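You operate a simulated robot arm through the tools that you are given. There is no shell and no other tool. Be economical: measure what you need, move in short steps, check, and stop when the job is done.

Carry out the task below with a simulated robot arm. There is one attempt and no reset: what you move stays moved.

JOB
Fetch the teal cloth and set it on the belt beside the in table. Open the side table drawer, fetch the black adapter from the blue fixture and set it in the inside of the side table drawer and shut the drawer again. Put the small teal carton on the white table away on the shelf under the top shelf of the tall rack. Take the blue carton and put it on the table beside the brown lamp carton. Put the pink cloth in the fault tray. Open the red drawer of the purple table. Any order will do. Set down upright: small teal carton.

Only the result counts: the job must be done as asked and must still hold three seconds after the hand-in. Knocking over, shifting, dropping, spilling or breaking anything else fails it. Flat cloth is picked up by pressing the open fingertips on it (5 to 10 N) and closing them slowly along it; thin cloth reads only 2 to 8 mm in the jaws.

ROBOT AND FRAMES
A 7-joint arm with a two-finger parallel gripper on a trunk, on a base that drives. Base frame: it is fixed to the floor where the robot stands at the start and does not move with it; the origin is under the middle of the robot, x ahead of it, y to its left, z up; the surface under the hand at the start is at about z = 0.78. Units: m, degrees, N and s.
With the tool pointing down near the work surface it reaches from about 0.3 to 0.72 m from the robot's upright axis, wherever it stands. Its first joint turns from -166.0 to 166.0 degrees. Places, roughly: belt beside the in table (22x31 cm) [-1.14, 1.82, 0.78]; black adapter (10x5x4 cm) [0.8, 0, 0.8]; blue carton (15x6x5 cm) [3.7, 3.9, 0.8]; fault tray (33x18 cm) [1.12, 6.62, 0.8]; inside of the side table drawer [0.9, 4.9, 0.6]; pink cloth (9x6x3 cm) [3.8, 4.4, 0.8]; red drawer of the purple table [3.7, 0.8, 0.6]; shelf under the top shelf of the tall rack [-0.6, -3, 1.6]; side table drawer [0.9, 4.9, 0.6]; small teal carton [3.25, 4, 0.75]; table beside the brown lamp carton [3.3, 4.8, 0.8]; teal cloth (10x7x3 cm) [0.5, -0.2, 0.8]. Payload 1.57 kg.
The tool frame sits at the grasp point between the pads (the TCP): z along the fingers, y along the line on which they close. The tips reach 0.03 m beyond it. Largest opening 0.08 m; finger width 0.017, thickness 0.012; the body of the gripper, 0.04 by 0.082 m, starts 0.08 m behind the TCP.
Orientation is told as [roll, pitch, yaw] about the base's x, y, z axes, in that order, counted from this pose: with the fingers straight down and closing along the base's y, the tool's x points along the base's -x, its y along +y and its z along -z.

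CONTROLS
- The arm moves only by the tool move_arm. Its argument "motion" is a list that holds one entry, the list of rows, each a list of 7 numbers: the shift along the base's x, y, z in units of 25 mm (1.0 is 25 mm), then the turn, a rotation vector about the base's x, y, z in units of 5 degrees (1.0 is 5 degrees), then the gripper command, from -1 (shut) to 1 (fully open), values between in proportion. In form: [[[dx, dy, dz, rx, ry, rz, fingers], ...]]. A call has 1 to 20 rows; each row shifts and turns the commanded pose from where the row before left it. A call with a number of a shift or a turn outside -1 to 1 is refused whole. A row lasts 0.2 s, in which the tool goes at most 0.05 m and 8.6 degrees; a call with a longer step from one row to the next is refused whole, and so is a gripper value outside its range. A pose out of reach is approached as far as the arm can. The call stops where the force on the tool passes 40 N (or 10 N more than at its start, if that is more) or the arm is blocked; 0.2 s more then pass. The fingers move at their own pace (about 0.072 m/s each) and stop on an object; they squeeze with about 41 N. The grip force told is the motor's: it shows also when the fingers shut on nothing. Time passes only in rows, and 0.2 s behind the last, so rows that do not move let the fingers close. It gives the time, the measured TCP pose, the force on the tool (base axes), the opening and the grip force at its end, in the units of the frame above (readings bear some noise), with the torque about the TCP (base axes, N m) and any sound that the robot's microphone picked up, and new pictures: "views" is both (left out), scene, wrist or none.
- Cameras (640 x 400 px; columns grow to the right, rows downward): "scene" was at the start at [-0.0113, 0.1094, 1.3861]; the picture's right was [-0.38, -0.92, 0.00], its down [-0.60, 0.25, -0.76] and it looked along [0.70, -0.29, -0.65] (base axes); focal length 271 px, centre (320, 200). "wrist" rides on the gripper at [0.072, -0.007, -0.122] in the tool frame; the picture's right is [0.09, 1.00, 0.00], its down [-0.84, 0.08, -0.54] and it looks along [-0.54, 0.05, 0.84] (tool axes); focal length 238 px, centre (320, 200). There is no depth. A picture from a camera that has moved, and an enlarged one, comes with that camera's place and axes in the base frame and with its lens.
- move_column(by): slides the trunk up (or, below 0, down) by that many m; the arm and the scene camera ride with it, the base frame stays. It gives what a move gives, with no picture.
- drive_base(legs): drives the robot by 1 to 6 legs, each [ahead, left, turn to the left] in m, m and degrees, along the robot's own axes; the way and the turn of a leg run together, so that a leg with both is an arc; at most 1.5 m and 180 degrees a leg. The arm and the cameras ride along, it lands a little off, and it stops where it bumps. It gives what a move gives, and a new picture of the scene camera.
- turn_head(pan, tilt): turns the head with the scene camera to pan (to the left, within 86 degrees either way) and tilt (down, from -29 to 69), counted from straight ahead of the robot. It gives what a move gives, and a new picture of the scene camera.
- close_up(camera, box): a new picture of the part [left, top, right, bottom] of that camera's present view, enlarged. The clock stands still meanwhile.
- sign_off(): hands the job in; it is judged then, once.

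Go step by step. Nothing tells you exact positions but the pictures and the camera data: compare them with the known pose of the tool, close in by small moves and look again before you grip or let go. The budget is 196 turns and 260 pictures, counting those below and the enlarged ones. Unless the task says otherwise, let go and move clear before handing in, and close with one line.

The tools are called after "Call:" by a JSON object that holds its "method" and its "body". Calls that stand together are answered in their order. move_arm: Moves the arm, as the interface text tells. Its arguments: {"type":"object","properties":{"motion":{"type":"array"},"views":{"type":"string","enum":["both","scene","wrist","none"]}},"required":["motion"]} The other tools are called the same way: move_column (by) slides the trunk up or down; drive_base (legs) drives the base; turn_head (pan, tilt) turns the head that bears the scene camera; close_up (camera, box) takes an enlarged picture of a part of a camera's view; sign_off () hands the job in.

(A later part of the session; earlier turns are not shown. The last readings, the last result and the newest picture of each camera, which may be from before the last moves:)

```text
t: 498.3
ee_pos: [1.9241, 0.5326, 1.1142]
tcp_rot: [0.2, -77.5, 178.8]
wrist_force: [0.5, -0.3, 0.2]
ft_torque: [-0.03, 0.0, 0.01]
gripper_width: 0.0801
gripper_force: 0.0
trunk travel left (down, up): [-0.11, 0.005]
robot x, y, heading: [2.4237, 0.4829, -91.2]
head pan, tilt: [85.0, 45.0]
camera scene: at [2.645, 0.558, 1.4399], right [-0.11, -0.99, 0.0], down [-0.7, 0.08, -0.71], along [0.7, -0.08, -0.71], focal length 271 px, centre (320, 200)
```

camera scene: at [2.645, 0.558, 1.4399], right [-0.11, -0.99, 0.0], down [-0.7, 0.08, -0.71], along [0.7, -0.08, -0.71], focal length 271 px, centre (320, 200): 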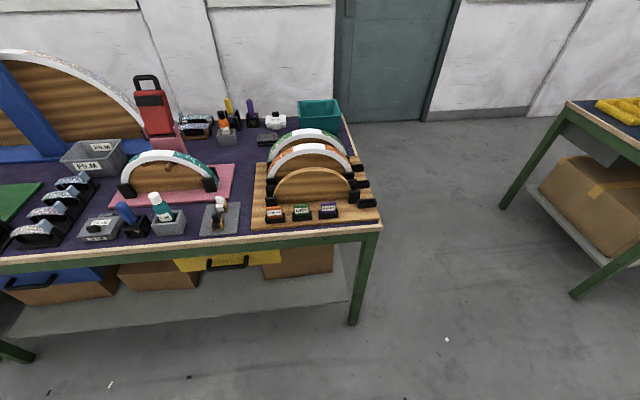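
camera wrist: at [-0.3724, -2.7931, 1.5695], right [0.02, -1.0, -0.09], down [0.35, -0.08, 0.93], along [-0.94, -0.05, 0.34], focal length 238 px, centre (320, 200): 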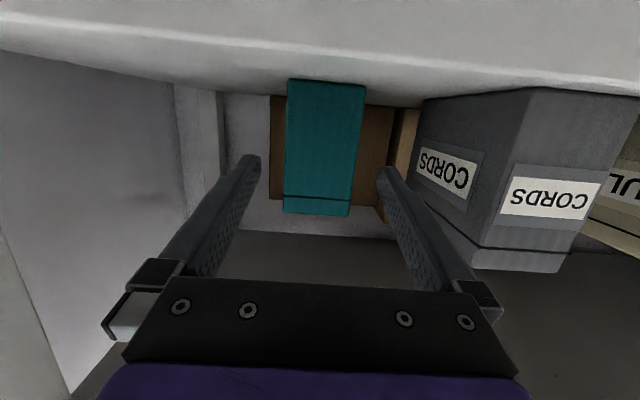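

The front shows only blue and yellow drawers. I'll check the table's south end by moving further south.

Call:
{"method": "drive_base", "body": {"legs": [[0.8, 0.1, 0]]}}

Call:
{"method": "turn_head", "body": {"pan": 86, "tilt": 25}}

```text
t: 502.6
ee_pos: [2.0031, -0.2516, 1.1138]
tcp_rot: [0.1, -77.4, 178.8]
wrist_force: [0.0, -0.6, -0.7]
ft_torque: [0.03, 0.02, -0.01]
gripper_width: 0.0799
gripper_force: 0.1
trunk travel left (down, up): [-0.11, 0.005]
robot x, y, heading: [2.5026, -0.3036, -91.3]
head pan, tilt: [85.0, 45.0]
camera scene: at [2.7259, -0.2259, 1.4398], right [-0.11, -0.99, 0.0], down [-0.7, 0.08, -0.71], along [0.7, -0.08, -0.71], focal length 271 px, centre (320, 200)
```

scene: 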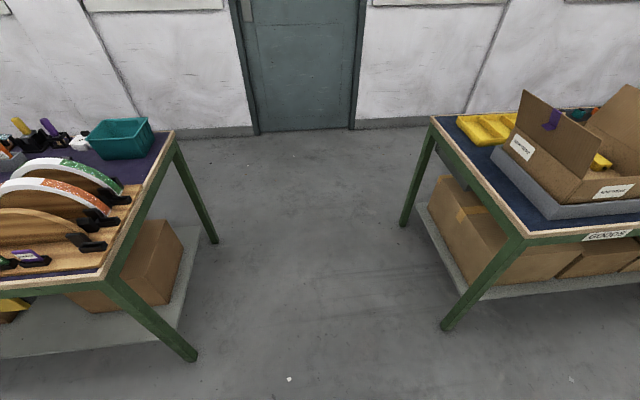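

```text
t: 503.4
ee_pos: [2.0041, -0.2522, 1.1143]
tcp_rot: [0.1, -77.3, 178.9]
wrist_force: [-0.9, -0.1, -0.6]
ft_torque: [-0.02, 0.02, 0.04]
gripper_width: 0.08
gripper_force: 0.0
trunk travel left (down, up): [-0.11, 0.005]
robot x, y, heading: [2.5024, -0.3095, -91.7]
head pan, tilt: [85.9, 25.0]
camera scene: at [2.7368, -0.2256, 1.4703], right [-0.1, -1.0, 0.0], down [-0.42, 0.04, -0.91], along [0.9, -0.09, -0.42], focal length 271 px, centre (320, 200)
```

scene: 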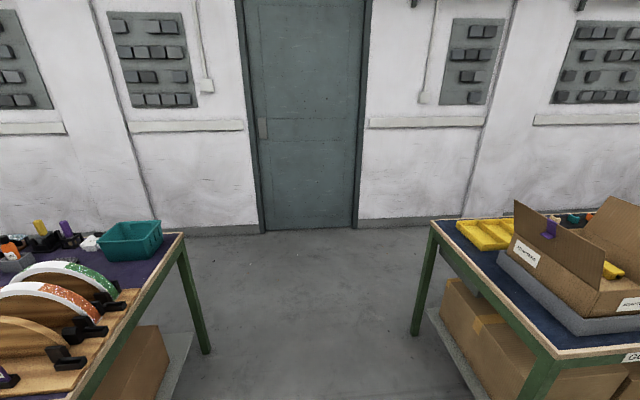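

There's no red drawer on the south end either, but the wall is at x ≈ 5.1, so there's space behind the table. The red drawer is likely on its back side. I'll go through the gap and look.

Call:
{"method": "drive_base", "body": {"legs": [[0, 0, 1.7], [0, 1.5, 0], [0, 0.55, 0]]}}

Call:
{"method": "turn_head", "body": {"pan": -86, "tilt": 35}}

```text
t: 523.8
ee_pos: [4.0691, -0.2783, 1.1153]
tcp_rot: [0.2, -77.5, 179.5]
wrist_force: [0.2, 0.7, 0.2]
ft_torque: [0.0, -0.03, 0.04]
gripper_width: 0.08
gripper_force: 0.0
trunk travel left (down, up): [-0.11, 0.005]
robot x, y, heading: [4.5696, -0.33, -90.9]
head pan, tilt: [85.9, 25.0]
camera scene: at [4.8009, -0.2451, 1.4704], right [-0.08, -1.0, 0.0], down [-0.42, 0.04, -0.91], along [0.9, -0.08, -0.42], focal length 271 px, centre (320, 200)
```

scene: 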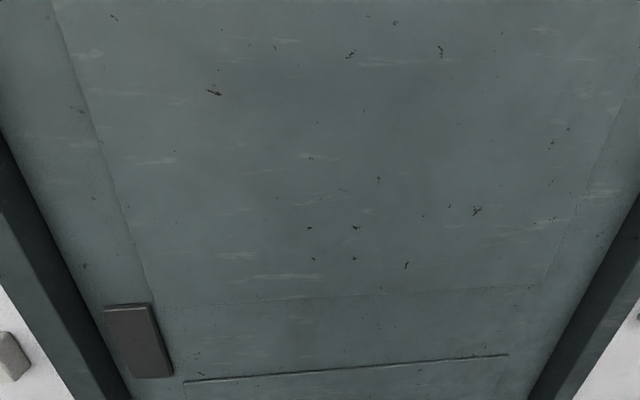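

```text
t: 526.4
ee_pos: [4.0689, -0.2791, 1.114]
tcp_rot: [0.2, -77.4, 179.5]
wrist_force: [-0.8, -0.4, -0.3]
ft_torque: [0.01, 0.0, -0.02]
gripper_width: 0.08
gripper_force: 0.1
trunk travel left (down, up): [-0.11, 0.005]
robot x, y, heading: [4.5681, -0.3291, -90.6]
head pan, tilt: [-85.9, 35.0]
camera scene: at [4.6212, -0.2424, 1.4547], right [-0.06, 1.0, 0.0], down [0.57, 0.03, -0.82], along [-0.82, -0.05, -0.57], focal length 271 px, centre (320, 200)
```

scene: 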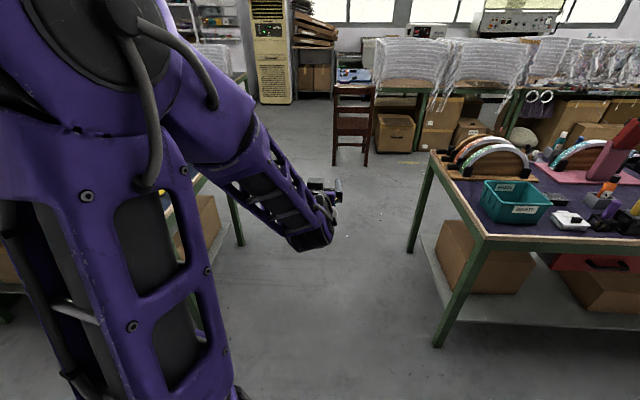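

The red drawer is on the back side, at about (3.84, 0.81). I'll back up alongside it.

Call:
{"method": "drive_base", "body": {"legs": [[-1.1, 0, 0.6]]}}

Call:
{"method": "turn_head", "body": {"pan": -86, "tilt": 50}}

```text
t: 532.3
ee_pos: [4.0826, 0.8681, 1.1141]
tcp_rot: [0.3, -77.5, 179.5]
wrist_force: [0.4, -0.8, 0.2]
ft_torque: [0.0, 0.01, 0.02]
gripper_width: 0.08
gripper_force: 0.0
trunk travel left (down, up): [-0.11, 0.005]
robot x, y, heading: [4.581, 0.8226, -90.7]
head pan, tilt: [-85.9, 35.0]
camera scene: at [4.6346, 0.9055, 1.4547], right [-0.06, 1.0, 0.0], down [0.57, 0.03, -0.82], along [-0.82, -0.05, -0.57], focal length 271 px, centre (320, 200)
```

scene: 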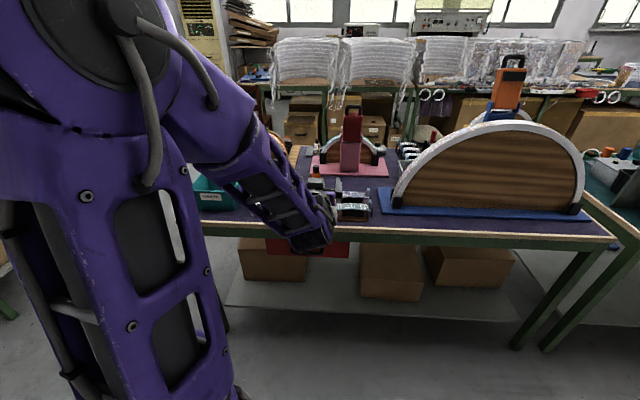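

```text
t: 533.0
ee_pos: [4.0818, 0.8665, 1.1143]
tcp_rot: [0.1, -77.4, 179.8]
wrist_force: [0.2, 0.8, 0.4]
ft_torque: [0.04, -0.01, -0.04]
gripper_width: 0.0802
gripper_force: 0.1
trunk travel left (down, up): [-0.11, 0.005]
robot x, y, heading: [4.5782, 0.8221, -90.5]
head pan, tilt: [-85.9, 50.0]
camera scene: at [4.6457, 0.9062, 1.433], right [-0.06, 1.0, 0.0], down [0.76, 0.05, -0.64], along [-0.64, -0.04, -0.77], focal length 271 px, centre (320, 200)
```

scene: 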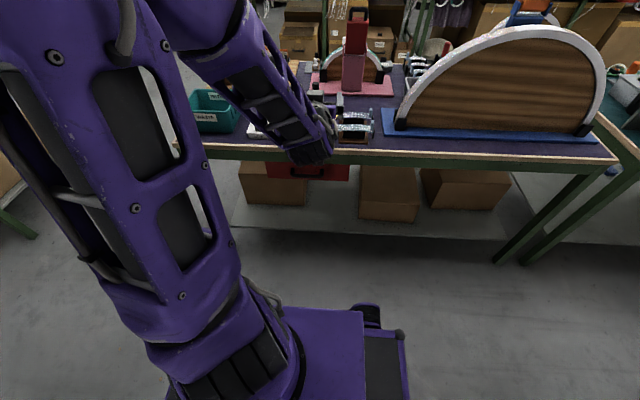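

The red drawer's handle is near (3.85, 0.83). I'll lower the trunk, level the tool, and roll it 90° so the fingers close vertically while going down.

Call:
{"method": "move_column", "body": {"by": -0.06}}

Call:
{"method": "move_arm", "body": {"motion": [[[0, -0.3, -0.5, 0, 0.5, 0, 1], [0, -0.3, -0.5, 0, 0.5, 0, 1], [0, -0.3, -0.5, 0, 0.5, 0, 1], [0, -0.3, -0.5, 0, 0.5, 0, 1], [0, 0, -0.5, 0, 0.5, 0, 1], [0, 0, 0, 0, 0, 0, 1]]], "views": "none"}}

Call:
{"method": "move_arm", "body": {"motion": [[[0, 0, -0.8, 1, 0, 0, 1], [0, 0, -0.8, 1, 0, 0, 1], [0, 0, -0.8, 1, 0, 0, 1], [0, 0, -0.8, 1, 0, 0, 1], [0, 0, -0.8, 1, 0, 0, 1], [0, 0, -0.8, 1, 0, 0, 1], [0, 0, -0.8, 1, 0, 0, 1], [0, 0, -0.8, 1, 0, 0, 1], [0, 0, -0.8, 1, 0, 0, 1], [0, 0, -0.8, 1, 0, 0, 1], [0, 0, -0.8, 1, 0, 0, 1], [0, 0, -0.8, 1, 0, 0, 1], [0, 0, -0.8, 1, 0, 0, 1], [0, 0, -0.8, 1, 0, 0, 1], [0, 0, -0.8, 1, 0, 0, 1], [0, 0, 0, 1, 0, 0, 1], [0, 0, 0, 1, 0, 0, 1], [0, 0, 0, 1, 0, 0, 1], [0, 0, 0, 0, 0, 0, 1]]]}}

```text
t: 534.0
ee_pos: [4.0816, 0.8679, 1.0538]
tcp_rot: [0.2, -77.5, 179.6]
wrist_force: [0.2, 0.0, 0.3]
ft_torque: [0.0, 0.01, 0.02]
gripper_width: 0.08
gripper_force: 0.0
trunk travel left (down, up): [-0.05, 0.065]
robot x, y, heading: [4.5786, 0.8178, -90.7]
head pan, tilt: [-85.9, 50.0]
```

```text
t: 535.5
ee_pos: [4.0824, 0.8362, 0.9949]
tcp_rot: [58.7, -89.9, 121.1]
wrist_force: [0.5, -0.2, -0.2]
ft_torque: [-0.01, -0.01, -0.01]
gripper_width: 0.0801
gripper_force: 0.1
trunk travel left (down, up): [-0.05, 0.065]
robot x, y, heading: [4.579, 0.8191, -90.4]
head pan, tilt: [-85.9, 50.0]
```

```text
t: 539.5
ee_pos: [4.0818, 0.8376, 0.6912]
tcp_rot: [-90.2, 0.0, -90.1]
wrist_force: [0.1, 0.6, 0.1]
ft_torque: [0.01, -0.05, 0.0]
gripper_width: 0.0799
gripper_force: 0.0
trunk travel left (down, up): [-0.05, 0.065]
robot x, y, heading: [4.584, 0.8211, -90.4]
head pan, tilt: [-85.9, 50.0]
camera scene: at [4.6457, 0.9062, 1.3729], right [-0.06, 1.0, 0.0], down [0.76, 0.05, -0.64], along [-0.64, -0.04, -0.77], focal length 271 px, centre (320, 200)
camera wrist: at [4.204, 0.9078, 0.6964], right [0.0, 0.09, -1.0], down [0.54, -0.84, -0.08], along [-0.84, -0.54, -0.05], focal length 238 px, centre (320, 200)
```

scene: 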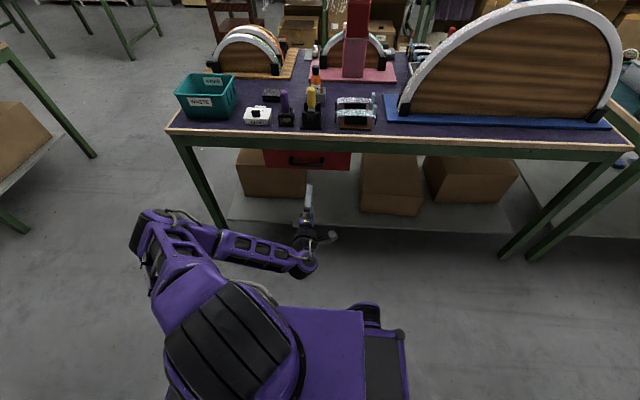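
wrist: 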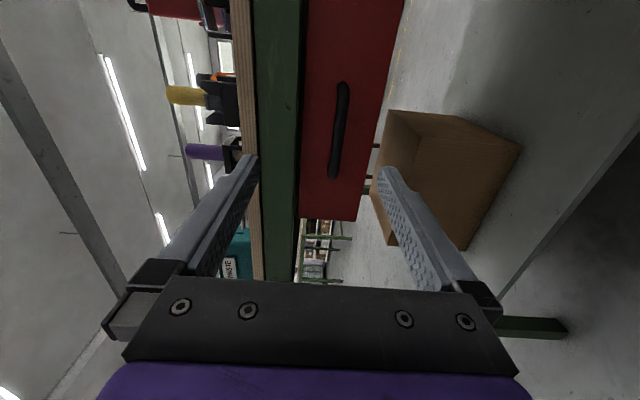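

The handle is at (3.857, 0.807, 0.661). I'll line up and approach.

Call:
{"method": "move_arm", "body": {"motion": [[[-0.5, -0.6, -0.6, 0, 0, 0, 1], [-0.7, -0.6, -0.6, 0, 0, 0, 1], [-1, 0, 0, 0, 0, 0, 1], [-1, 0, 0, 0, 0, 0, 1], [-1, 0, 0, 0, 0, 0, 1], [-1, 0, 0, 0, 0, 0, 1], [-1, 0, 0, 0, 0, 0, 1], [-0.8, 0, 0, 0, 0, 0, 1], [0, 0, 0, 0, 0, 0, 1]]], "views": "wrist"}}

```text
t: 541.5
ee_pos: [3.9075, 0.81, 0.6632]
tcp_rot: [-90.1, -0.1, -90.2]
wrist_force: [0.2, 1.0, -0.3]
ft_torque: [0.0, 0.01, -0.03]
gripper_width: 0.0799
gripper_force: 0.1
trunk travel left (down, up): [-0.05, 0.065]
robot x, y, heading: [4.5763, 0.8173, -90.7]
head pan, tilt: [-85.9, 50.0]
camera wrist: at [4.03, 0.8809, 0.6673], right [0.0, 0.09, -1.0], down [0.54, -0.84, -0.08], along [-0.84, -0.54, -0.05], focal length 238 px, centre (320, 200)
```

wrist: 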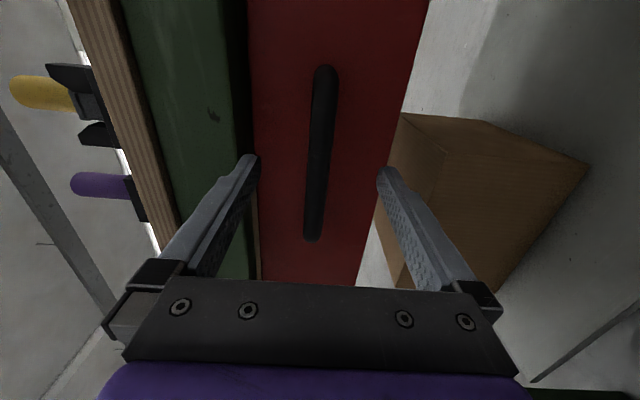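

Call:
{"method": "move_arm", "body": {"motion": [[[-0.5, 0, 0, 0, 0, 0, 1], [-0.5, 0, 0, 0, 0, 0, 1], [0, 0, 0, 0, 0, 0, 0.3], [0, 0, 0, 0, 0, 0, -0.3], [0, 0, 0, 0, 0, 0, -0.6], [0, 0, 0, 0, 0, 0, -1], [0, 0, 0, 0, 0, 0, -1], [0, 0, 0, 0, 0, 0, -1]]], "views": "wrist"}}

```text
t: 543.2
ee_pos: [3.883, 0.8076, 0.664]
tcp_rot: [-90.3, -0.1, -90.2]
wrist_force: [-1.2, 1.3, 11.4]
ft_torque: [0.05, 0.05, 0.17]
gripper_width: 0.0154
gripper_force: 30.6
trunk travel left (down, up): [-0.05, 0.065]
robot x, y, heading: [4.5809, 0.8227, -90.8]
head pan, tilt: [-85.9, 50.0]
camera wrist: at [4.0045, 0.8783, 0.6681], right [-0.01, 0.09, -1.0], down [0.54, -0.84, -0.08], along [-0.84, -0.54, -0.04], focal length 238 px, centre (320, 200)
```

wrist: 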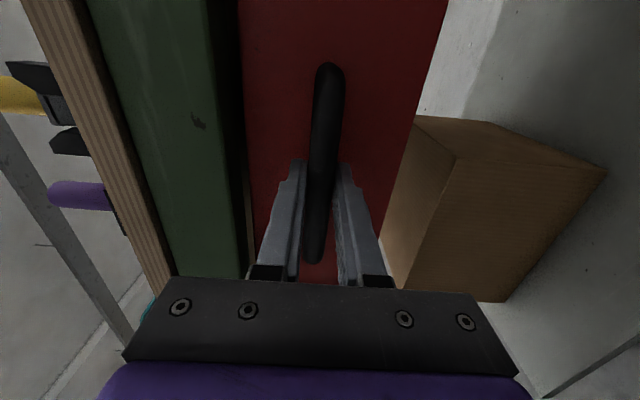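

I have the handle. I'll pull the drawer open about 20 cm.

Call:
{"method": "move_arm", "body": {"motion": [[[0.3, 0, 0.04, 0, 0, 0, -1], [0.6, 0, 0, 0, 0, 0, -1], [0.8, 0, 0, 0, 0, 0, -1], [0.8, 0, 0, 0, 0, 0, -1], [0.8, 0, 0, 0, 0, 0, -1], [0.8, 0, 0, 0, 0, 0, -1], [0.8, 0, 0, 0, 0, 0, -1], [0.8, 0, 0, 0, 0, 0, -1], [0.8, 0, 0, 0, 0, 0, -1], [0.8, 0, 0, 0, 0, 0, -1], [0.6, 0, 0, 0, 0, 0, -1], [0, 0, 0, 0, 0, 0, -1]]], "views": "scene"}}

```text
t: 545.9
ee_pos: [4.0803, 0.8074, 0.6645]
tcp_rot: [-90.4, 0.0, -90.1]
wrist_force: [0.0, 11.4, 25.8]
ft_torque: [0.02, 0.11, 0.8]
gripper_width: 0.0159
gripper_force: 31.1
trunk travel left (down, up): [-0.05, 0.065]
robot x, y, heading: [4.5794, 0.8208, -90.5]
head pan, tilt: [-85.9, 50.0]
camera scene: at [4.6473, 0.9068, 1.3729], right [-0.06, 1.0, 0.0], down [0.76, 0.05, -0.64], along [-0.64, -0.04, -0.77], focal length 271 px, centre (320, 200)
```

scene: 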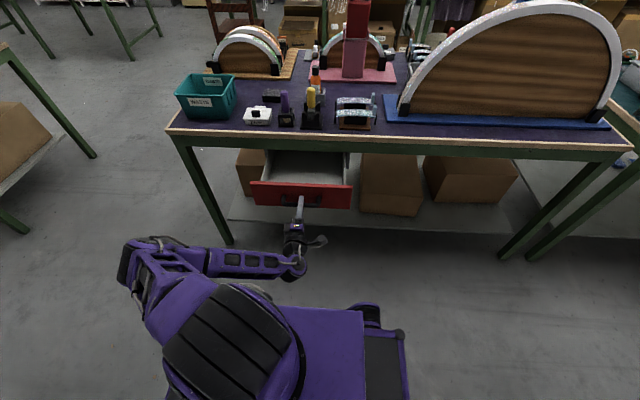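

Open 20 cm. I'll pull a bit further to make it clearly open, watching the force.

Call:
{"method": "move_arm", "body": {"motion": [[[0.6, 0, -0.05, 0, 0, 0, -1], [0.7, 0, 0, 0, 0, 0, -1], [0.7, 0, 0, 0, 0, 0, -1], [0.6, 0, 0, 0, 0, 0, -1], [0, 0, 0, 0, 0, 0, -1]]], "views": "scene"}}

```text
t: 547.0
ee_pos: [4.1435, 0.8027, 0.6643]
tcp_rot: [-90.2, -0.2, -89.6]
wrist_force: [-27.0, 0.2, 8.7]
ft_torque: [0.09, 0.11, 0.05]
gripper_width: 0.0159
gripper_force: 31.7
trunk travel left (down, up): [-0.05, 0.065]
robot x, y, heading: [4.5801, 0.8233, -90.4]
head pan, tilt: [-85.9, 50.0]
camera scene: at [4.6448, 0.906, 1.3728], right [-0.06, 1.0, 0.0], down [0.77, 0.05, -0.64], along [-0.64, -0.04, -0.77], focal length 271 px, centre (320, 200)
```

scene: 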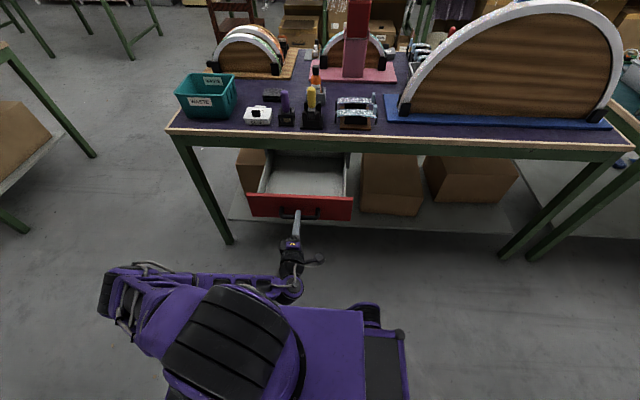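

The drawer reached its end stop, fully open. I'll release, back the base off a little, and bring the arm back up.

Call:
{"method": "move_arm", "body": {"motion": [[[-0.1, 0, 0, 0, 0, 0, -0.5], [0, 0, 0, 0, 0, 0, 0.5], [0, 0, 0, 0, 0, 0, 1], [0, 0, 0, 0, 0, 0, 1]]], "views": "none"}}

Call:
{"method": "drive_base", "body": {"legs": [[0, 0.12, 0]]}}

Call:
{"method": "move_arm", "body": {"motion": [[[0, 0, 0.9, 0, -1, 0, 1], [0, 0, 0.9, 0, -1, 0, 1], [0, 0, 0.9, 0, -1, 0, 1], [0, 0, 0.9, 0, -1, 0, 1], [0, 0, 0.9, 0, -1, 0, 1], [0, 0, 0.9, 0, -1, 0, 1], [0, 0, 0.9, 0, -1, 0, 1], [0, 0, 0.9, 0, -1, 0, 1], [0, 0, 0.9, 0, -1, 0, 1], [0, 0, 0.9, 0, -1, 0, 1], [0, 0, 0.9, 0, -1, 0, 1], [0, 0, 0.9, 0, -1, 0, 1], [0, 0, 0.9, 0, -1, 0, 1], [0, 0, 0.9, 0, -1, 0, 1], [0, 0, 0.9, 0, -1, 0, 1], [0, 0, 0.9, 0, -1, 0, 1], [0, 0, 0.9, 0, -1, 0, 1], [0, 0, 0.9, 0, -1, 0, 1], [0, 0, 0, 0, 0, 0, 1]]], "views": "scene"}}

```text
t: 548.0
ee_pos: [4.1431, 0.8053, 0.6637]
tcp_rot: [-90.1, -0.1, -90.1]
wrist_force: [0.8, 0.1, 0.0]
ft_torque: [0.03, -0.02, -0.02]
gripper_width: 0.08
gripper_force: 0.1
trunk travel left (down, up): [-0.05, 0.065]
robot x, y, heading: [4.5812, 0.8154, -90.6]
head pan, tilt: [-85.9, 50.0]
```

```text
t: 549.8
ee_pos: [4.2574, 0.8037, 0.6638]
tcp_rot: [-90.2, -0.1, -90.0]
wrist_force: [-0.3, -0.3, -0.2]
ft_torque: [-0.01, 0.01, -0.02]
gripper_width: 0.0802
gripper_force: 0.1
trunk travel left (down, up): [-0.05, 0.065]
robot x, y, heading: [4.6956, 0.817, -90.3]
head pan, tilt: [-85.9, 50.0]
camera scene: at [4.7617, 0.9052, 1.3729], right [-0.06, 1.0, 0.0], down [0.76, 0.05, -0.64], along [-0.64, -0.04, -0.77], focal length 271 px, centre (320, 200)
```

scene: 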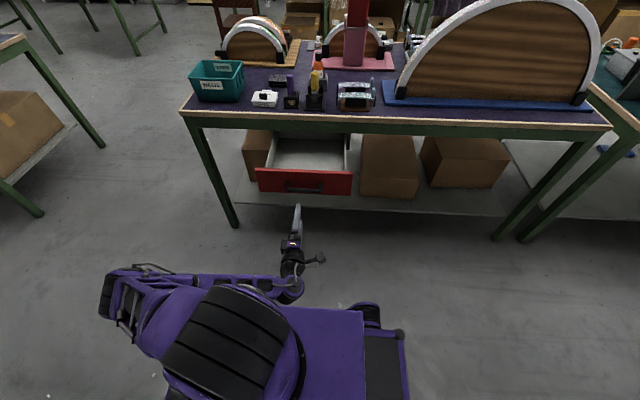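

```text
t: 553.8
ee_pos: [4.2541, 0.8035, 1.0666]
tcp_rot: [-0.1, 0.1, -90.1]
wrist_force: [0.9, -0.3, -0.2]
ft_torque: [0.02, 0.01, -0.02]
gripper_width: 0.0798
gripper_force: 0.1
out of reach, approached as far as the arm can: row 7
trunk travel left (down, up): [-0.05, 0.065]
robot x, y, heading: [4.6957, 0.8192, -90.5]
head pan, tilt: [-85.9, 50.0]
camera scene: at [4.7617, 0.9053, 1.3729], right [-0.06, 1.0, 0.0], down [0.76, 0.05, -0.64], along [-0.64, -0.04, -0.77], focal length 271 px, centre (320, 200)
```

scene: 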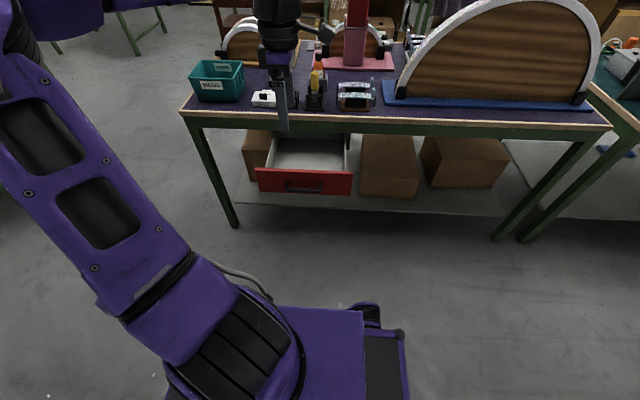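

The red drawer is open. Now the adapter at about (0.77, −0.04): I'll drive round to stand south of the start table, facing −x with the arm on my right.

Call:
{"method": "drive_base", "body": {"legs": [[1.1, 0, 0.5], [0, -1.5, 0], [0, -0.75, 0], [0.7, 0, 0], [0, 0, -90], [1.45, 0, 0]]}}

Call:
{"method": "turn_head", "body": {"pan": -70, "tilt": 35}}

```text
t: 595.0
ee_pos: [0.9854, -0.5882, 1.0675]
tcp_rot: [-0.1, 0.0, -178.7]
wrist_force: [-0.1, 0.2, -0.6]
ft_torque: [-0.03, 0.02, -0.03]
gripper_width: 0.08
gripper_force: 0.0
trunk travel left (down, up): [-0.05, 0.065]
robot x, y, heading: [1.012, -1.032, -179.1]
head pan, tilt: [-85.9, 50.0]
camera scene: at [1.0993, -1.0917, 1.3729], right [1.0, 0.09, 0.0], down [0.07, -0.76, -0.64], along [-0.06, 0.64, -0.77], focal length 271 px, centre (320, 200)
```

scene: 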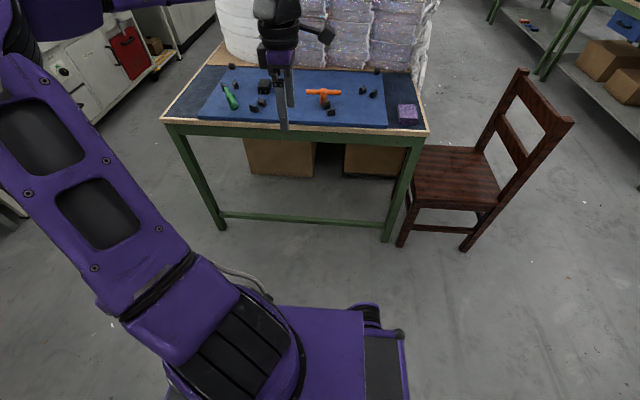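

```text
t: 595.8
ee_pos: [0.9855, -0.5889, 1.0681]
tcp_rot: [-0.1, 0.0, -178.7]
wrist_force: [0.4, 0.4, -0.6]
ft_torque: [0.0, 0.0, 0.0]
gripper_width: 0.0803
gripper_force: 0.1
trunk travel left (down, up): [-0.05, 0.065]
robot x, y, heading: [1.0129, -1.0353, -178.9]
head pan, tilt: [-70.0, 35.0]
camera scene: at [1.0746, -1.0862, 1.3946], right [0.93, 0.36, 0.0], down [0.2, -0.54, -0.82], along [-0.29, 0.76, -0.57], focal length 271 px, centre (320, 200)
```

scene: 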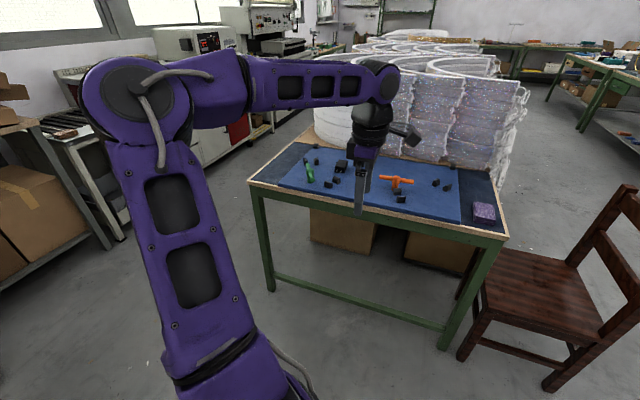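

The adapter is at about (0.77, −0.055). I'll move the base alongside the table.

Call:
{"method": "drive_base", "body": {"legs": [[0.23, 0, -1], [0, -0.43, 0]]}}

Call:
{"method": "close_up", "body": {"camera": "wrist", "box": [0, 0, 640, 400]}}

```text
t: 601.8
ee_pos: [0.7616, -0.165, 1.0663]
tcp_rot: [-0.2, 0.0, -179.8]
wrist_force: [-0.6, -1.1, -0.4]
ft_torque: [0.03, -0.03, 0.02]
gripper_width: 0.08
gripper_force: 0.0
trunk travel left (down, up): [-0.05, 0.065]
robot x, y, heading: [0.7802, -0.6038, 180.0]
head pan, tilt: [-70.0, 35.0]
camera scene: at [0.8406, -0.6628, 1.3947], right [0.94, 0.34, 0.0], down [0.19, -0.54, -0.82], along [-0.28, 0.77, -0.57], focal length 271 px, centre (320, 200)
```

scene: 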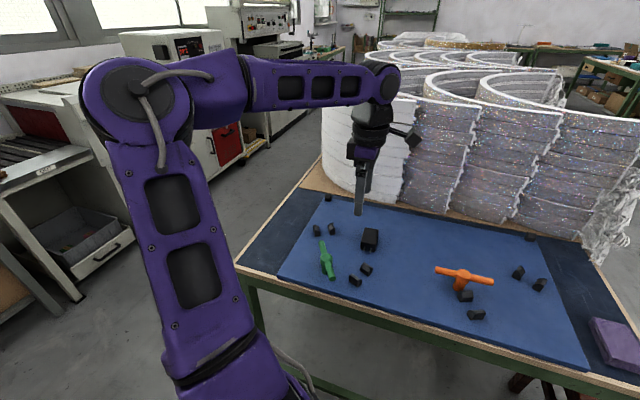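

```text
1.00 times, centred on (320, 200) of wrist (not enlarged: the box is as wide or as high as the picture)
camera zoom: at [0.8326, -0.158, 1.187], right [0.1, -1.0, 0.0], down [-0.84, -0.08, 0.54], along [-0.54, -0.05, -0.84], focal length 238 px, centre (320, 200)
```

zoom: 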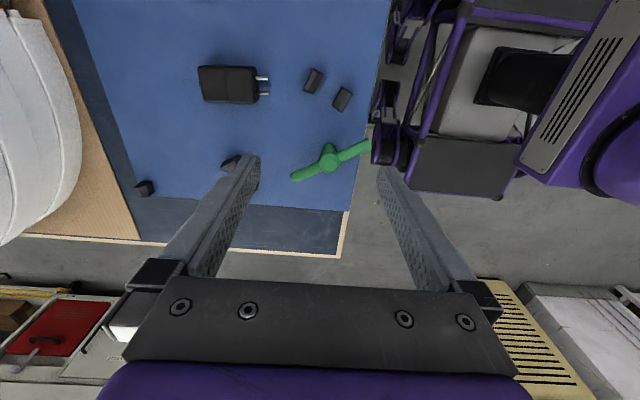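

The adapter's body is centred at (0.777, −0.035) and turned about 7°, with its prongs toward −y. I'll rotate the gripper to close across its 5 cm width and hover.

Call:
{"method": "move_arm", "body": {"motion": [[[0.036, 0.31, -0.3, 0, 0, -0.976, 1], [0.036, 0.31, -0.3, 0, 0, -0.976, 1], [0.036, 0.31, -0.3, 0, 0, -0.976, 1], [0.036, 0.31, -0.3, 0, 0, -0.976, 1], [0.036, 0.31, -0.3, 0, 0, -0.976, 1], [0.036, 0.31, -0.3, 0, 0, -0.976, 1], [0.036, 0.31, -0.3, 0, 0, -0.976, 1], [0.036, 0.31, -0.3, 0, 0, -0.976, 1], [0.036, 0.31, -0.3, 0, 0, -0.976, 1], [0.036, 0.31, -0.3, 0, 0, -0.976, 1], [0.036, 0.31, -0.3, 0, 0, -0.976, 1], [0.036, 0.31, -0.3, 0, 0, -0.976, 1], [0.036, 0.31, -0.3, 0, 0, -0.976, 1], [0.036, 0.31, -0.3, 0, 0, -0.976, 1], [0.036, 0.31, -0.3, 0, 0, -0.976, 1], [0.036, 0.31, -0.3, 0, 0, -0.976, 1], [0.036, 0.31, -0.3, 0, 0, -0.976, 1], [0, 0, 0, 0, 0, 0, 1]]], "views": "wrist"}}

```text
t: 605.6
ee_pos: [0.776, -0.0311, 0.9383]
tcp_rot: [-0.1, 0.0, 97.2]
wrist_force: [0.7, 0.2, -0.2]
ft_torque: [-0.01, 0.05, 0.0]
gripper_width: 0.08
gripper_force: 0.0
trunk travel left (down, up): [-0.05, 0.065]
robot x, y, heading: [0.7781, -0.6074, 179.9]
head pan, tilt: [-70.0, 35.0]
camera wrist: at [0.7915, -0.1031, 1.0588], right [-0.98, -0.22, 0.0], down [-0.18, 0.82, 0.54], along [-0.12, 0.53, -0.84], focal length 238 px, centre (320, 200)
```

wrist: 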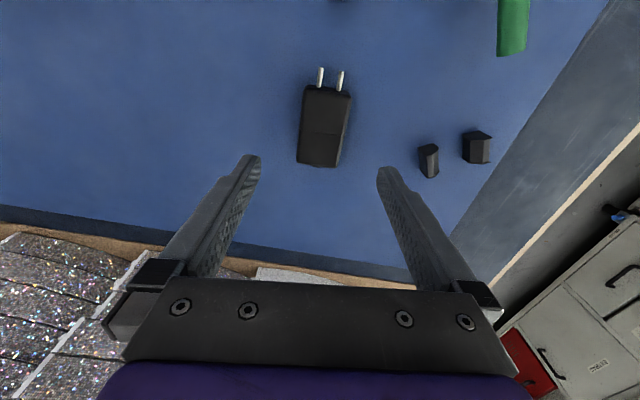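

Call:
{"method": "move_arm", "body": {"motion": [[[-0.1, -0.35, -0.9, 0, 0, 0, 1], [0, 0, -1, 0, 0, 0, 1], [0, 0, -1, 0, 0, 0, 1], [0, 0, -0.8, 0, 0, 0, 1], [0, 0, 0, 0, 0, 0, 1]]], "views": "wrist"}}

```text
t: 606.8
ee_pos: [0.7741, -0.0399, 0.8473]
tcp_rot: [-0.2, 0.0, 97.3]
wrist_force: [-0.2, 0.4, 0.3]
ft_torque: [-0.03, 0.01, 0.01]
gripper_width: 0.0798
gripper_force: 0.1
trunk travel left (down, up): [-0.05, 0.065]
robot x, y, heading: [0.7828, -0.6048, 179.8]
head pan, tilt: [-70.0, 35.0]
camera wrist: at [0.7879, -0.1104, 0.968], right [-0.98, -0.22, 0.0], down [-0.18, 0.82, 0.54], along [-0.12, 0.53, -0.84], focal length 238 px, centre (320, 200)
```

wrist: 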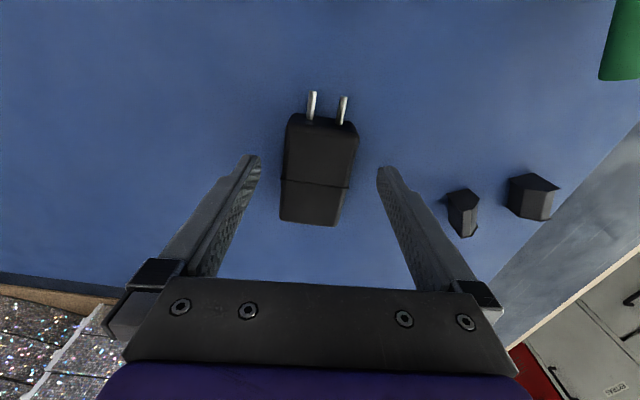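

Well straddled. I'll go down 12 mm and close.

Call:
{"method": "move_arm", "body": {"motion": [[[0, 0, -0.3, 0, 0, 0, 1], [0, 0, -0.18, 0, 0, 0, 1], [0, 0, 0, 0, 0, 0, 0.4], [0, 0, 0, 0, 0, 0, 0], [0, 0, 0, 0, 0, 0, -0.5], [0, 0, 0, 0, 0, 0, -1], [0, 0, 0, 0, 0, 0, -1]]], "views": "wrist"}}

```text
t: 608.4
ee_pos: [0.776, -0.0391, 0.835]
tcp_rot: [-0.1, 0.0, 97.3]
wrist_force: [-0.3, 0.5, 0.2]
ft_torque: [0.01, 0.01, 0.0]
gripper_width: 0.0458
gripper_force: 40.7
trunk travel left (down, up): [-0.05, 0.065]
robot x, y, heading: [0.7788, -0.6076, 179.8]
head pan, tilt: [-70.0, 35.0]
camera wrist: at [0.7896, -0.1108, 0.955], right [-0.98, -0.22, 0.0], down [-0.18, 0.82, 0.54], along [-0.12, 0.53, -0.84], focal length 238 px, centre (320, 200)
```

wrist: 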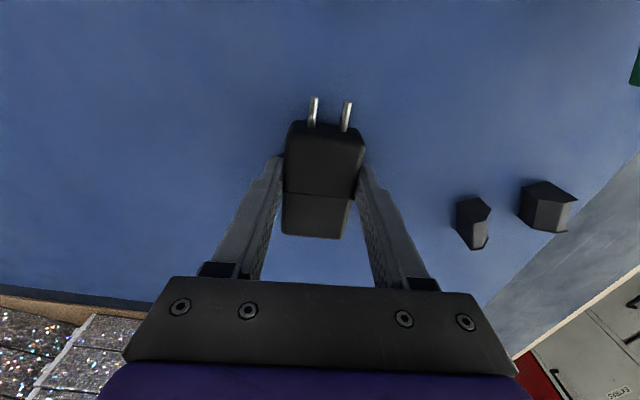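

Gripped at 46 mm. I'll lift, retract, and leave the table.

Call:
{"method": "move_arm", "body": {"motion": [[[0, 0, 0.5, 0, 0, 0, -1], [0, 0, 1, 0, 0, 0, -1], [0, 0, 1, 0, 0, 0, -1], [0, 0, 1, 0, 0, 0, -1], [0, 0, 1, 0, 0, 0, -1], [0, 0, 1, 0, 0, 0, -1], [0, 0, 1, 0, 0, 0, -1], [0, 0, 1, 0, 0, 0, -1], [0, 0, 1, 0, 0, 0, -1], [0, 0, 1, 0, 0, 0, -1], [0, -1, 0, 0, 0, 0, -1], [0, -1, 0, 0, 0, 0, -1], [0, -1, 0, 0, 0, 0, -1], [0, -1, 0, 0, 0, 0, -1], [0, -1, 0, 0, 0, 0, -1], [0, 0, 0, 0, 0, 0, -1]]], "views": "wrist"}}

Call:
{"method": "drive_base", "body": {"legs": [[0, 0.44, 0], [-1.5, 0, 0], [-0.25, 0, 0]]}}

```text
t: 611.8
ee_pos: [0.7723, -0.1654, 1.0702]
tcp_rot: [-0.1, 0.0, 97.3]
wrist_force: [-0.1, 0.0, -0.7]
ft_torque: [-0.05, -0.03, 0.01]
gripper_width: 0.0453
gripper_force: 41.2
trunk travel left (down, up): [-0.05, 0.065]
robot x, y, heading: [0.783, -0.6119, 179.9]
head pan, tilt: [-70.0, 35.0]
camera wrist: at [0.7867, -0.237, 1.1908], right [-0.98, -0.22, 0.0], down [-0.18, 0.82, 0.54], along [-0.12, 0.53, -0.84], focal length 238 px, centre (320, 200)
```

wrist: 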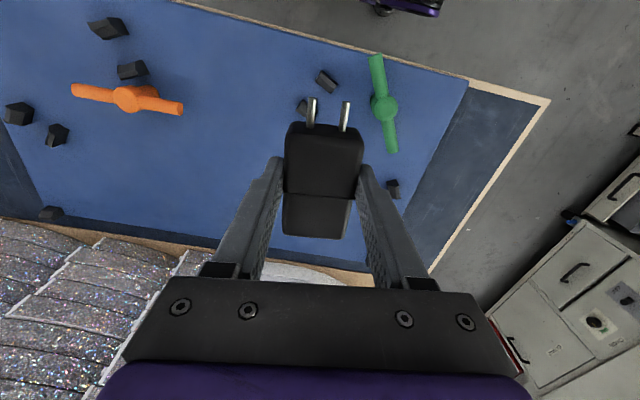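

```text
t: 625.2
ee_pos: [2.5602, -0.5899, 1.0703]
tcp_rot: [-0.3, -0.1, 98.2]
wrist_force: [-0.2, -0.2, -0.7]
ft_torque: [0.01, 0.02, -0.03]
gripper_width: 0.0452
gripper_force: 41.4
trunk travel left (down, up): [-0.05, 0.065]
robot x, y, heading: [2.5764, -1.0303, -179.3]
head pan, tilt: [-70.0, 35.0]
camera scene: at [2.6369, -1.0855, 1.3947], right [0.94, 0.35, 0.0], down [0.2, -0.54, -0.82], along [-0.29, 0.77, -0.57], focal length 271 px, centre (320, 200)
```

scene: 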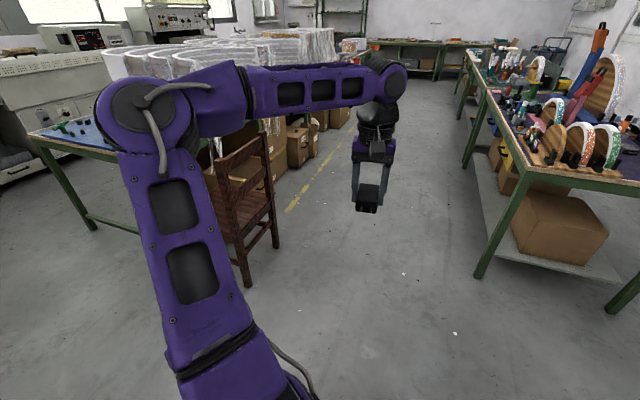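

The aisle north is clear. I'll strafe up it to y ≈ 5.75 and turn to heading 0.

Call:
{"method": "drive_base", "body": {"legs": [[0.12, -1.5, -0.7], [0, -1.5, 0], [0, -1.5, 0], [0, -1.5, 0], [0, -0.78, 0]]}}

Call:
{"method": "drive_base", "body": {"legs": [[0, 0, 180], [-1.45, 0, 0]]}}

Call:
{"method": "turn_head", "body": {"pan": -75, "tilt": 50}}

```text
refused: leg 1 is longer than a leg can be; nothing moved
```

```text
t: 639.1
ee_pos: [1.2872, -1.5664, 1.0694]
tcp_rot: [0.4, -0.6, -78.3]
wrist_force: [3.4, -2.4, -1.4]
ft_torque: [-0.03, -0.08, -0.06]
gripper_width: 0.0454
gripper_force: 41.2
trunk travel left (down, up): [-0.05, 0.065]
robot x, y, heading: [1.2403, -1.1202, 3.6]
head pan, tilt: [-70.0, 35.0]
stopped in leg 2: the force on the tool passed its limit at 46 N (the readings are from after the stop); the commanded pose is now the measured one
camera scene: at [1.1792, -1.0678, 1.3947], right [-0.92, -0.4, 0.0], down [-0.23, 0.53, -0.82], along [0.33, -0.75, -0.57], focal length 271 px, centre (320, 200)
```

scene: 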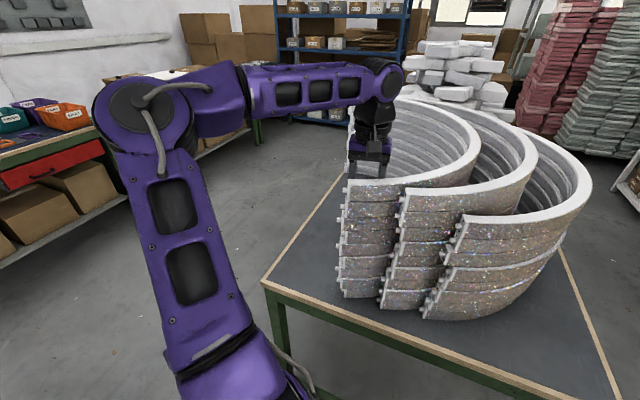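

```text
t: 639.8
ee_pos: [1.2877, -1.5679, 1.0705]
tcp_rot: [0.5, -0.5, -78.3]
wrist_force: [5.7, -3.7, -0.7]
ft_torque: [-0.06, -0.12, -0.18]
gripper_width: 0.0455
gripper_force: 40.5
trunk travel left (down, up): [-0.05, 0.065]
robot x, y, heading: [1.2429, -1.1222, 3.7]
head pan, tilt: [-75.0, 50.0]
camera scene: at [1.1688, -1.0602, 1.3731], right [-0.95, -0.32, 0.0], down [-0.24, 0.73, -0.64], along [0.2, -0.61, -0.77], focal length 271 px, centre (320, 200)
```

scene: 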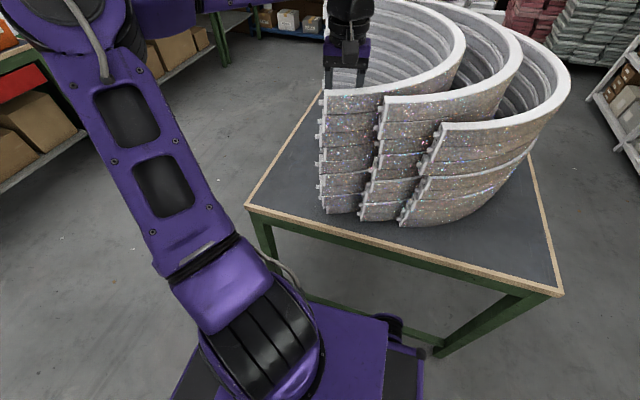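

A leg was refused, so the following turn ran at the wrong place and the gripper touched the ring stack. I'll back straight off and inspect for any shift.

Call:
{"method": "drive_base", "body": {"legs": [[0.3, 0, 0]]}}

Call:
{"method": "close_up", "body": {"camera": "scene", "box": [180, 0, 640, 290]}}

```text
t: 641.8
ee_pos: [1.574, -1.5489, 1.0708]
tcp_rot: [0.6, -0.6, -78.5]
wrist_force: [0.1, 1.1, -0.9]
ft_torque: [-0.05, 0.02, -0.02]
gripper_width: 0.0452
gripper_force: 40.9
trunk travel left (down, up): [-0.05, 0.065]
robot x, y, heading: [1.5316, -1.1047, 3.3]
head pan, tilt: [-75.0, 50.0]
camera scene: at [1.4564, -1.042, 1.3729], right [-0.95, -0.32, 0.0], down [-0.24, 0.73, -0.64], along [0.2, -0.61, -0.77], focal length 271 px, centre (320, 200)
```

scene: 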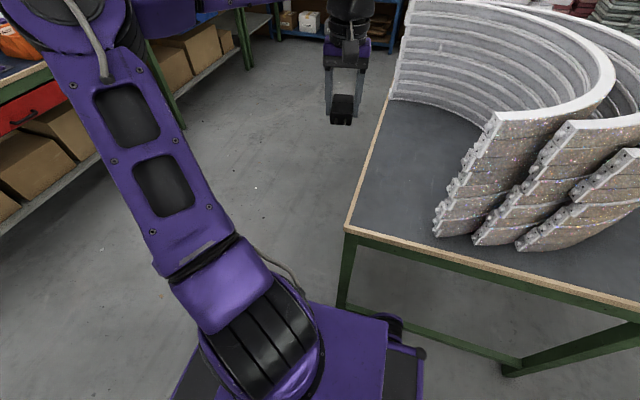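

```text
1.38 times, centred on (410, 145) of scene
camera zoom: at [1.4564, -1.042, 1.3729], right [-0.95, -0.32, 0.0], down [-0.24, 0.73, -0.64], along [0.2, -0.61, -0.77], focal length 373 px, centre (196, 276)
```

zoom: 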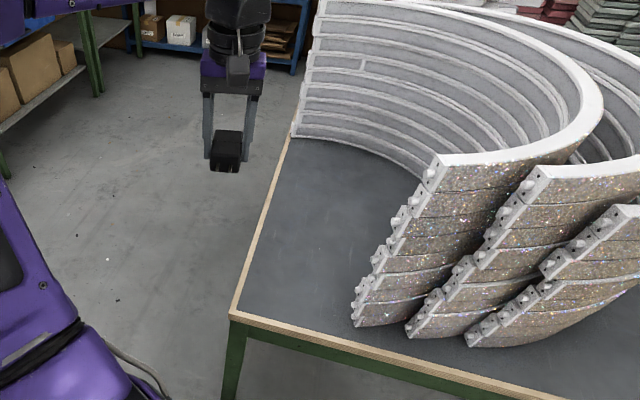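

The stacks look undisturbed. I'll continue properly: to the aisle middle, then strafe north at heading 0.

Call:
{"method": "drive_base", "body": {"legs": [[0.95, 0, -3.3], [0, 1.45, 0], [0, 1.45, 0], [0, 1.45, 0], [0, 1.45, 0]]}}

Call:
{"method": "close_up", "body": {"camera": "wrist", "box": [0, 0, 640, 400]}}

```text
t: 701.2
ee_pos: [2.305, 4.2532, 1.0699]
tcp_rot: [0.5, -0.6, -78.1]
wrist_force: [0.1, -0.2, -1.4]
ft_torque: [0.06, -0.01, 0.0]
gripper_width: 0.0451
gripper_force: 41.4
trunk travel left (down, up): [-0.05, 0.065]
robot x, y, heading: [2.2559, 4.6997, 4.0]
head pan, tilt: [-75.0, 50.0]
camera scene: at [2.1828, 4.7592, 1.3729], right [-0.95, -0.32, 0.0], down [-0.25, 0.72, -0.64], along [0.21, -0.61, -0.77], focal length 271 px, centre (320, 200)
```

scene: 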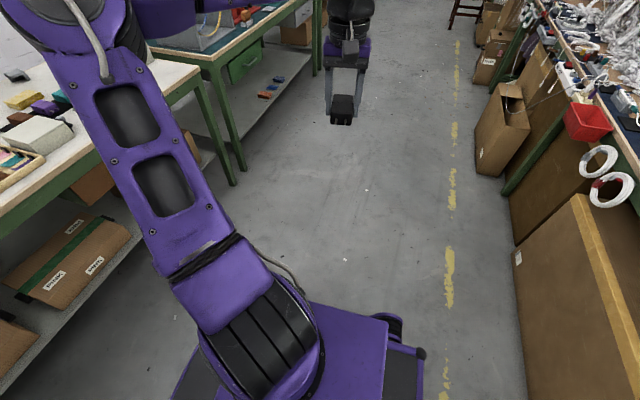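

```text
1.00 times, centred on (320, 200) of wrist (not enlarged: the box is as wide or as high as the picture)
camera zoom: at [2.2813, 4.3228, 1.1899], right [0.96, 0.3, 0.01], down [0.24, -0.8, 0.55], along [0.17, -0.52, -0.83], focal length 238 px, centre (320, 200)
```

zoom: 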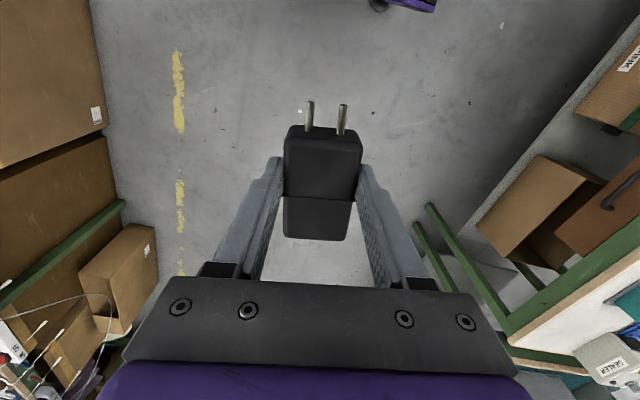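

The adapter is still firmly held. I'll continue to the side table with the open drawer.

Call:
{"method": "drive_base", "body": {"legs": [[0, 1.06, -4], [-1.35, 0, 0]]}}

Call:
{"method": "turn_head", "body": {"pan": -80, "tilt": 50}}

```text
t: 718.1
ee_pos: [0.8724, 5.3037, 1.0697]
tcp_rot: [0.5, -0.7, -82.0]
wrist_force: [-0.9, 0.2, -1.4]
ft_torque: [0.02, 0.02, -0.01]
gripper_width: 0.045
gripper_force: 40.7
trunk travel left (down, up): [-0.05, 0.065]
robot x, y, heading: [0.8568, 5.7504, -0.1]
head pan, tilt: [-75.0, 50.0]
camera scene: at [0.7867, 5.8167, 1.3729], right [-0.97, -0.26, 0.0], down [-0.2, 0.74, -0.64], along [0.17, -0.62, -0.77], focal length 271 px, centre (320, 200)
```

scene: 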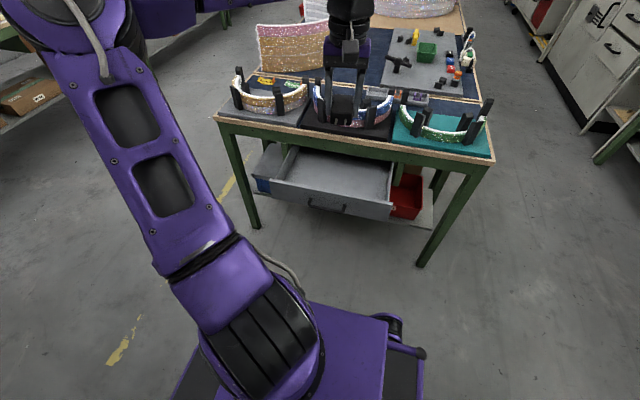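

```text
t: 718.8
ee_pos: [0.873, 5.3041, 1.0703]
tcp_rot: [0.5, -0.7, -82.0]
wrist_force: [0.1, -0.7, -0.9]
ft_torque: [0.02, 0.01, -0.01]
gripper_width: 0.045
gripper_force: 41.2
trunk travel left (down, up): [-0.05, 0.065]
robot x, y, heading: [0.8546, 5.7478, -0.2]
head pan, tilt: [-80.0, 50.0]
camera scene: at [0.7802, 5.8153, 1.3729], right [-0.98, -0.17, 0.0], down [-0.13, 0.75, -0.64], along [0.11, -0.63, -0.77], focal length 271 px, centre (320, 200)
```

scene: 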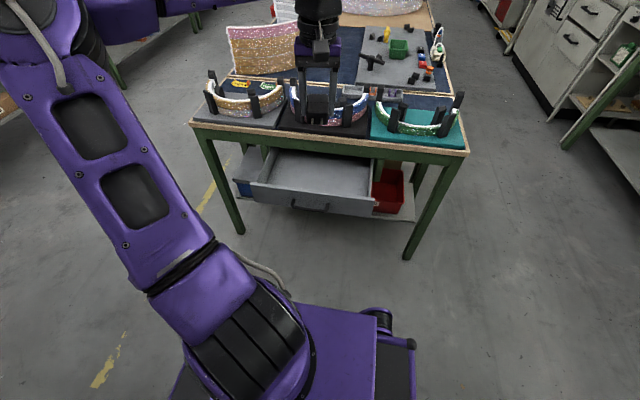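

The drawer is open: interior x 0.72–1.09, exposed y 5.05–5.22. I'll place the adapter at about (0.905, 5.14), moving over it and then down to z ≈ 0.72.

Call:
{"method": "move_arm", "body": {"motion": [[[0.18, -0.94, 0, 0, 0, 0, -1], [0.18, -0.94, 0, 0, 0, 0, -1], [0.18, -0.94, 0, 0, 0, 0, -1], [0.18, -0.94, 0, 0, 0, 0, -1], [0.18, -0.94, 0, 0, 0, 0, -1], [0.18, -0.94, 0, 0, 0, 0, -1], [0.18, -0.92, 0, 0, 0, 0, -1], [0, 0, -1, 0, 0, 0, -1], [0, 0, -1, 0, 0, 0, -1], [0, 0, -1, 0, 0, 0, -1], [0, 0, -1, 0, 0, 0, -1], [0, 0, -1, 0, 0, 0, -1], [0, 0, -1, 0, 0, 0, -1], [0, 0, 0, 0, 0, 0, -1]]]}}

```text
t: 721.8
ee_pos: [0.9057, 5.1388, 0.9191]
tcp_rot: [0.5, -0.5, -82.0]
wrist_force: [-0.3, 0.3, -0.8]
ft_torque: [0.03, 0.0, -0.03]
gripper_width: 0.0453
gripper_force: 41.2
trunk travel left (down, up): [-0.05, 0.065]
robot x, y, heading: [0.8587, 5.7502, -0.1]
head pan, tilt: [-80.0, 50.0]
camera scene: at [0.7802, 5.8152, 1.3729], right [-0.98, -0.17, 0.0], down [-0.13, 0.75, -0.64], along [0.11, -0.63, -0.77], focal length 271 px, centre (320, 200)
camera wrist: at [0.8877, 5.2088, 1.0385], right [0.97, 0.23, 0.01], down [0.19, -0.81, 0.55], along [0.13, -0.53, -0.83], focal length 238 px, centre (320, 200)
```

scene: 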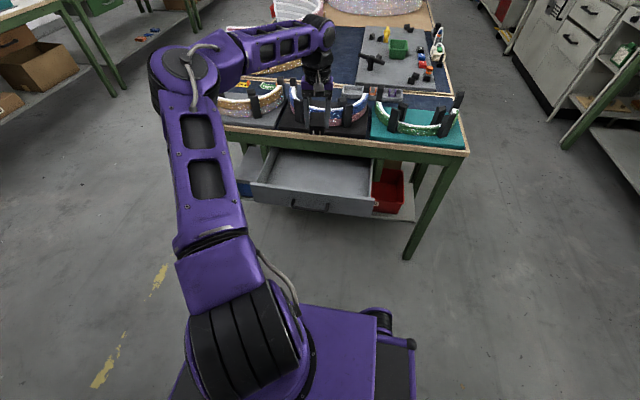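
wrist: 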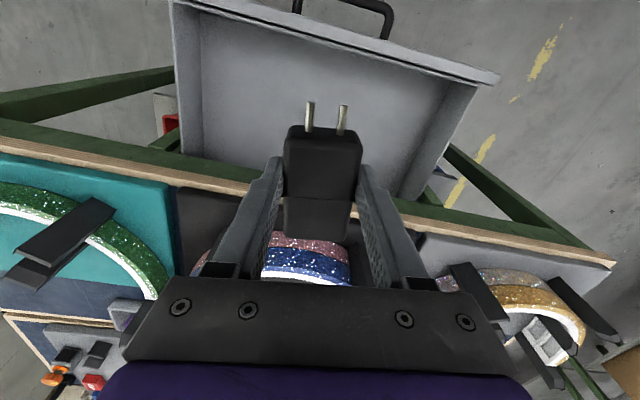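

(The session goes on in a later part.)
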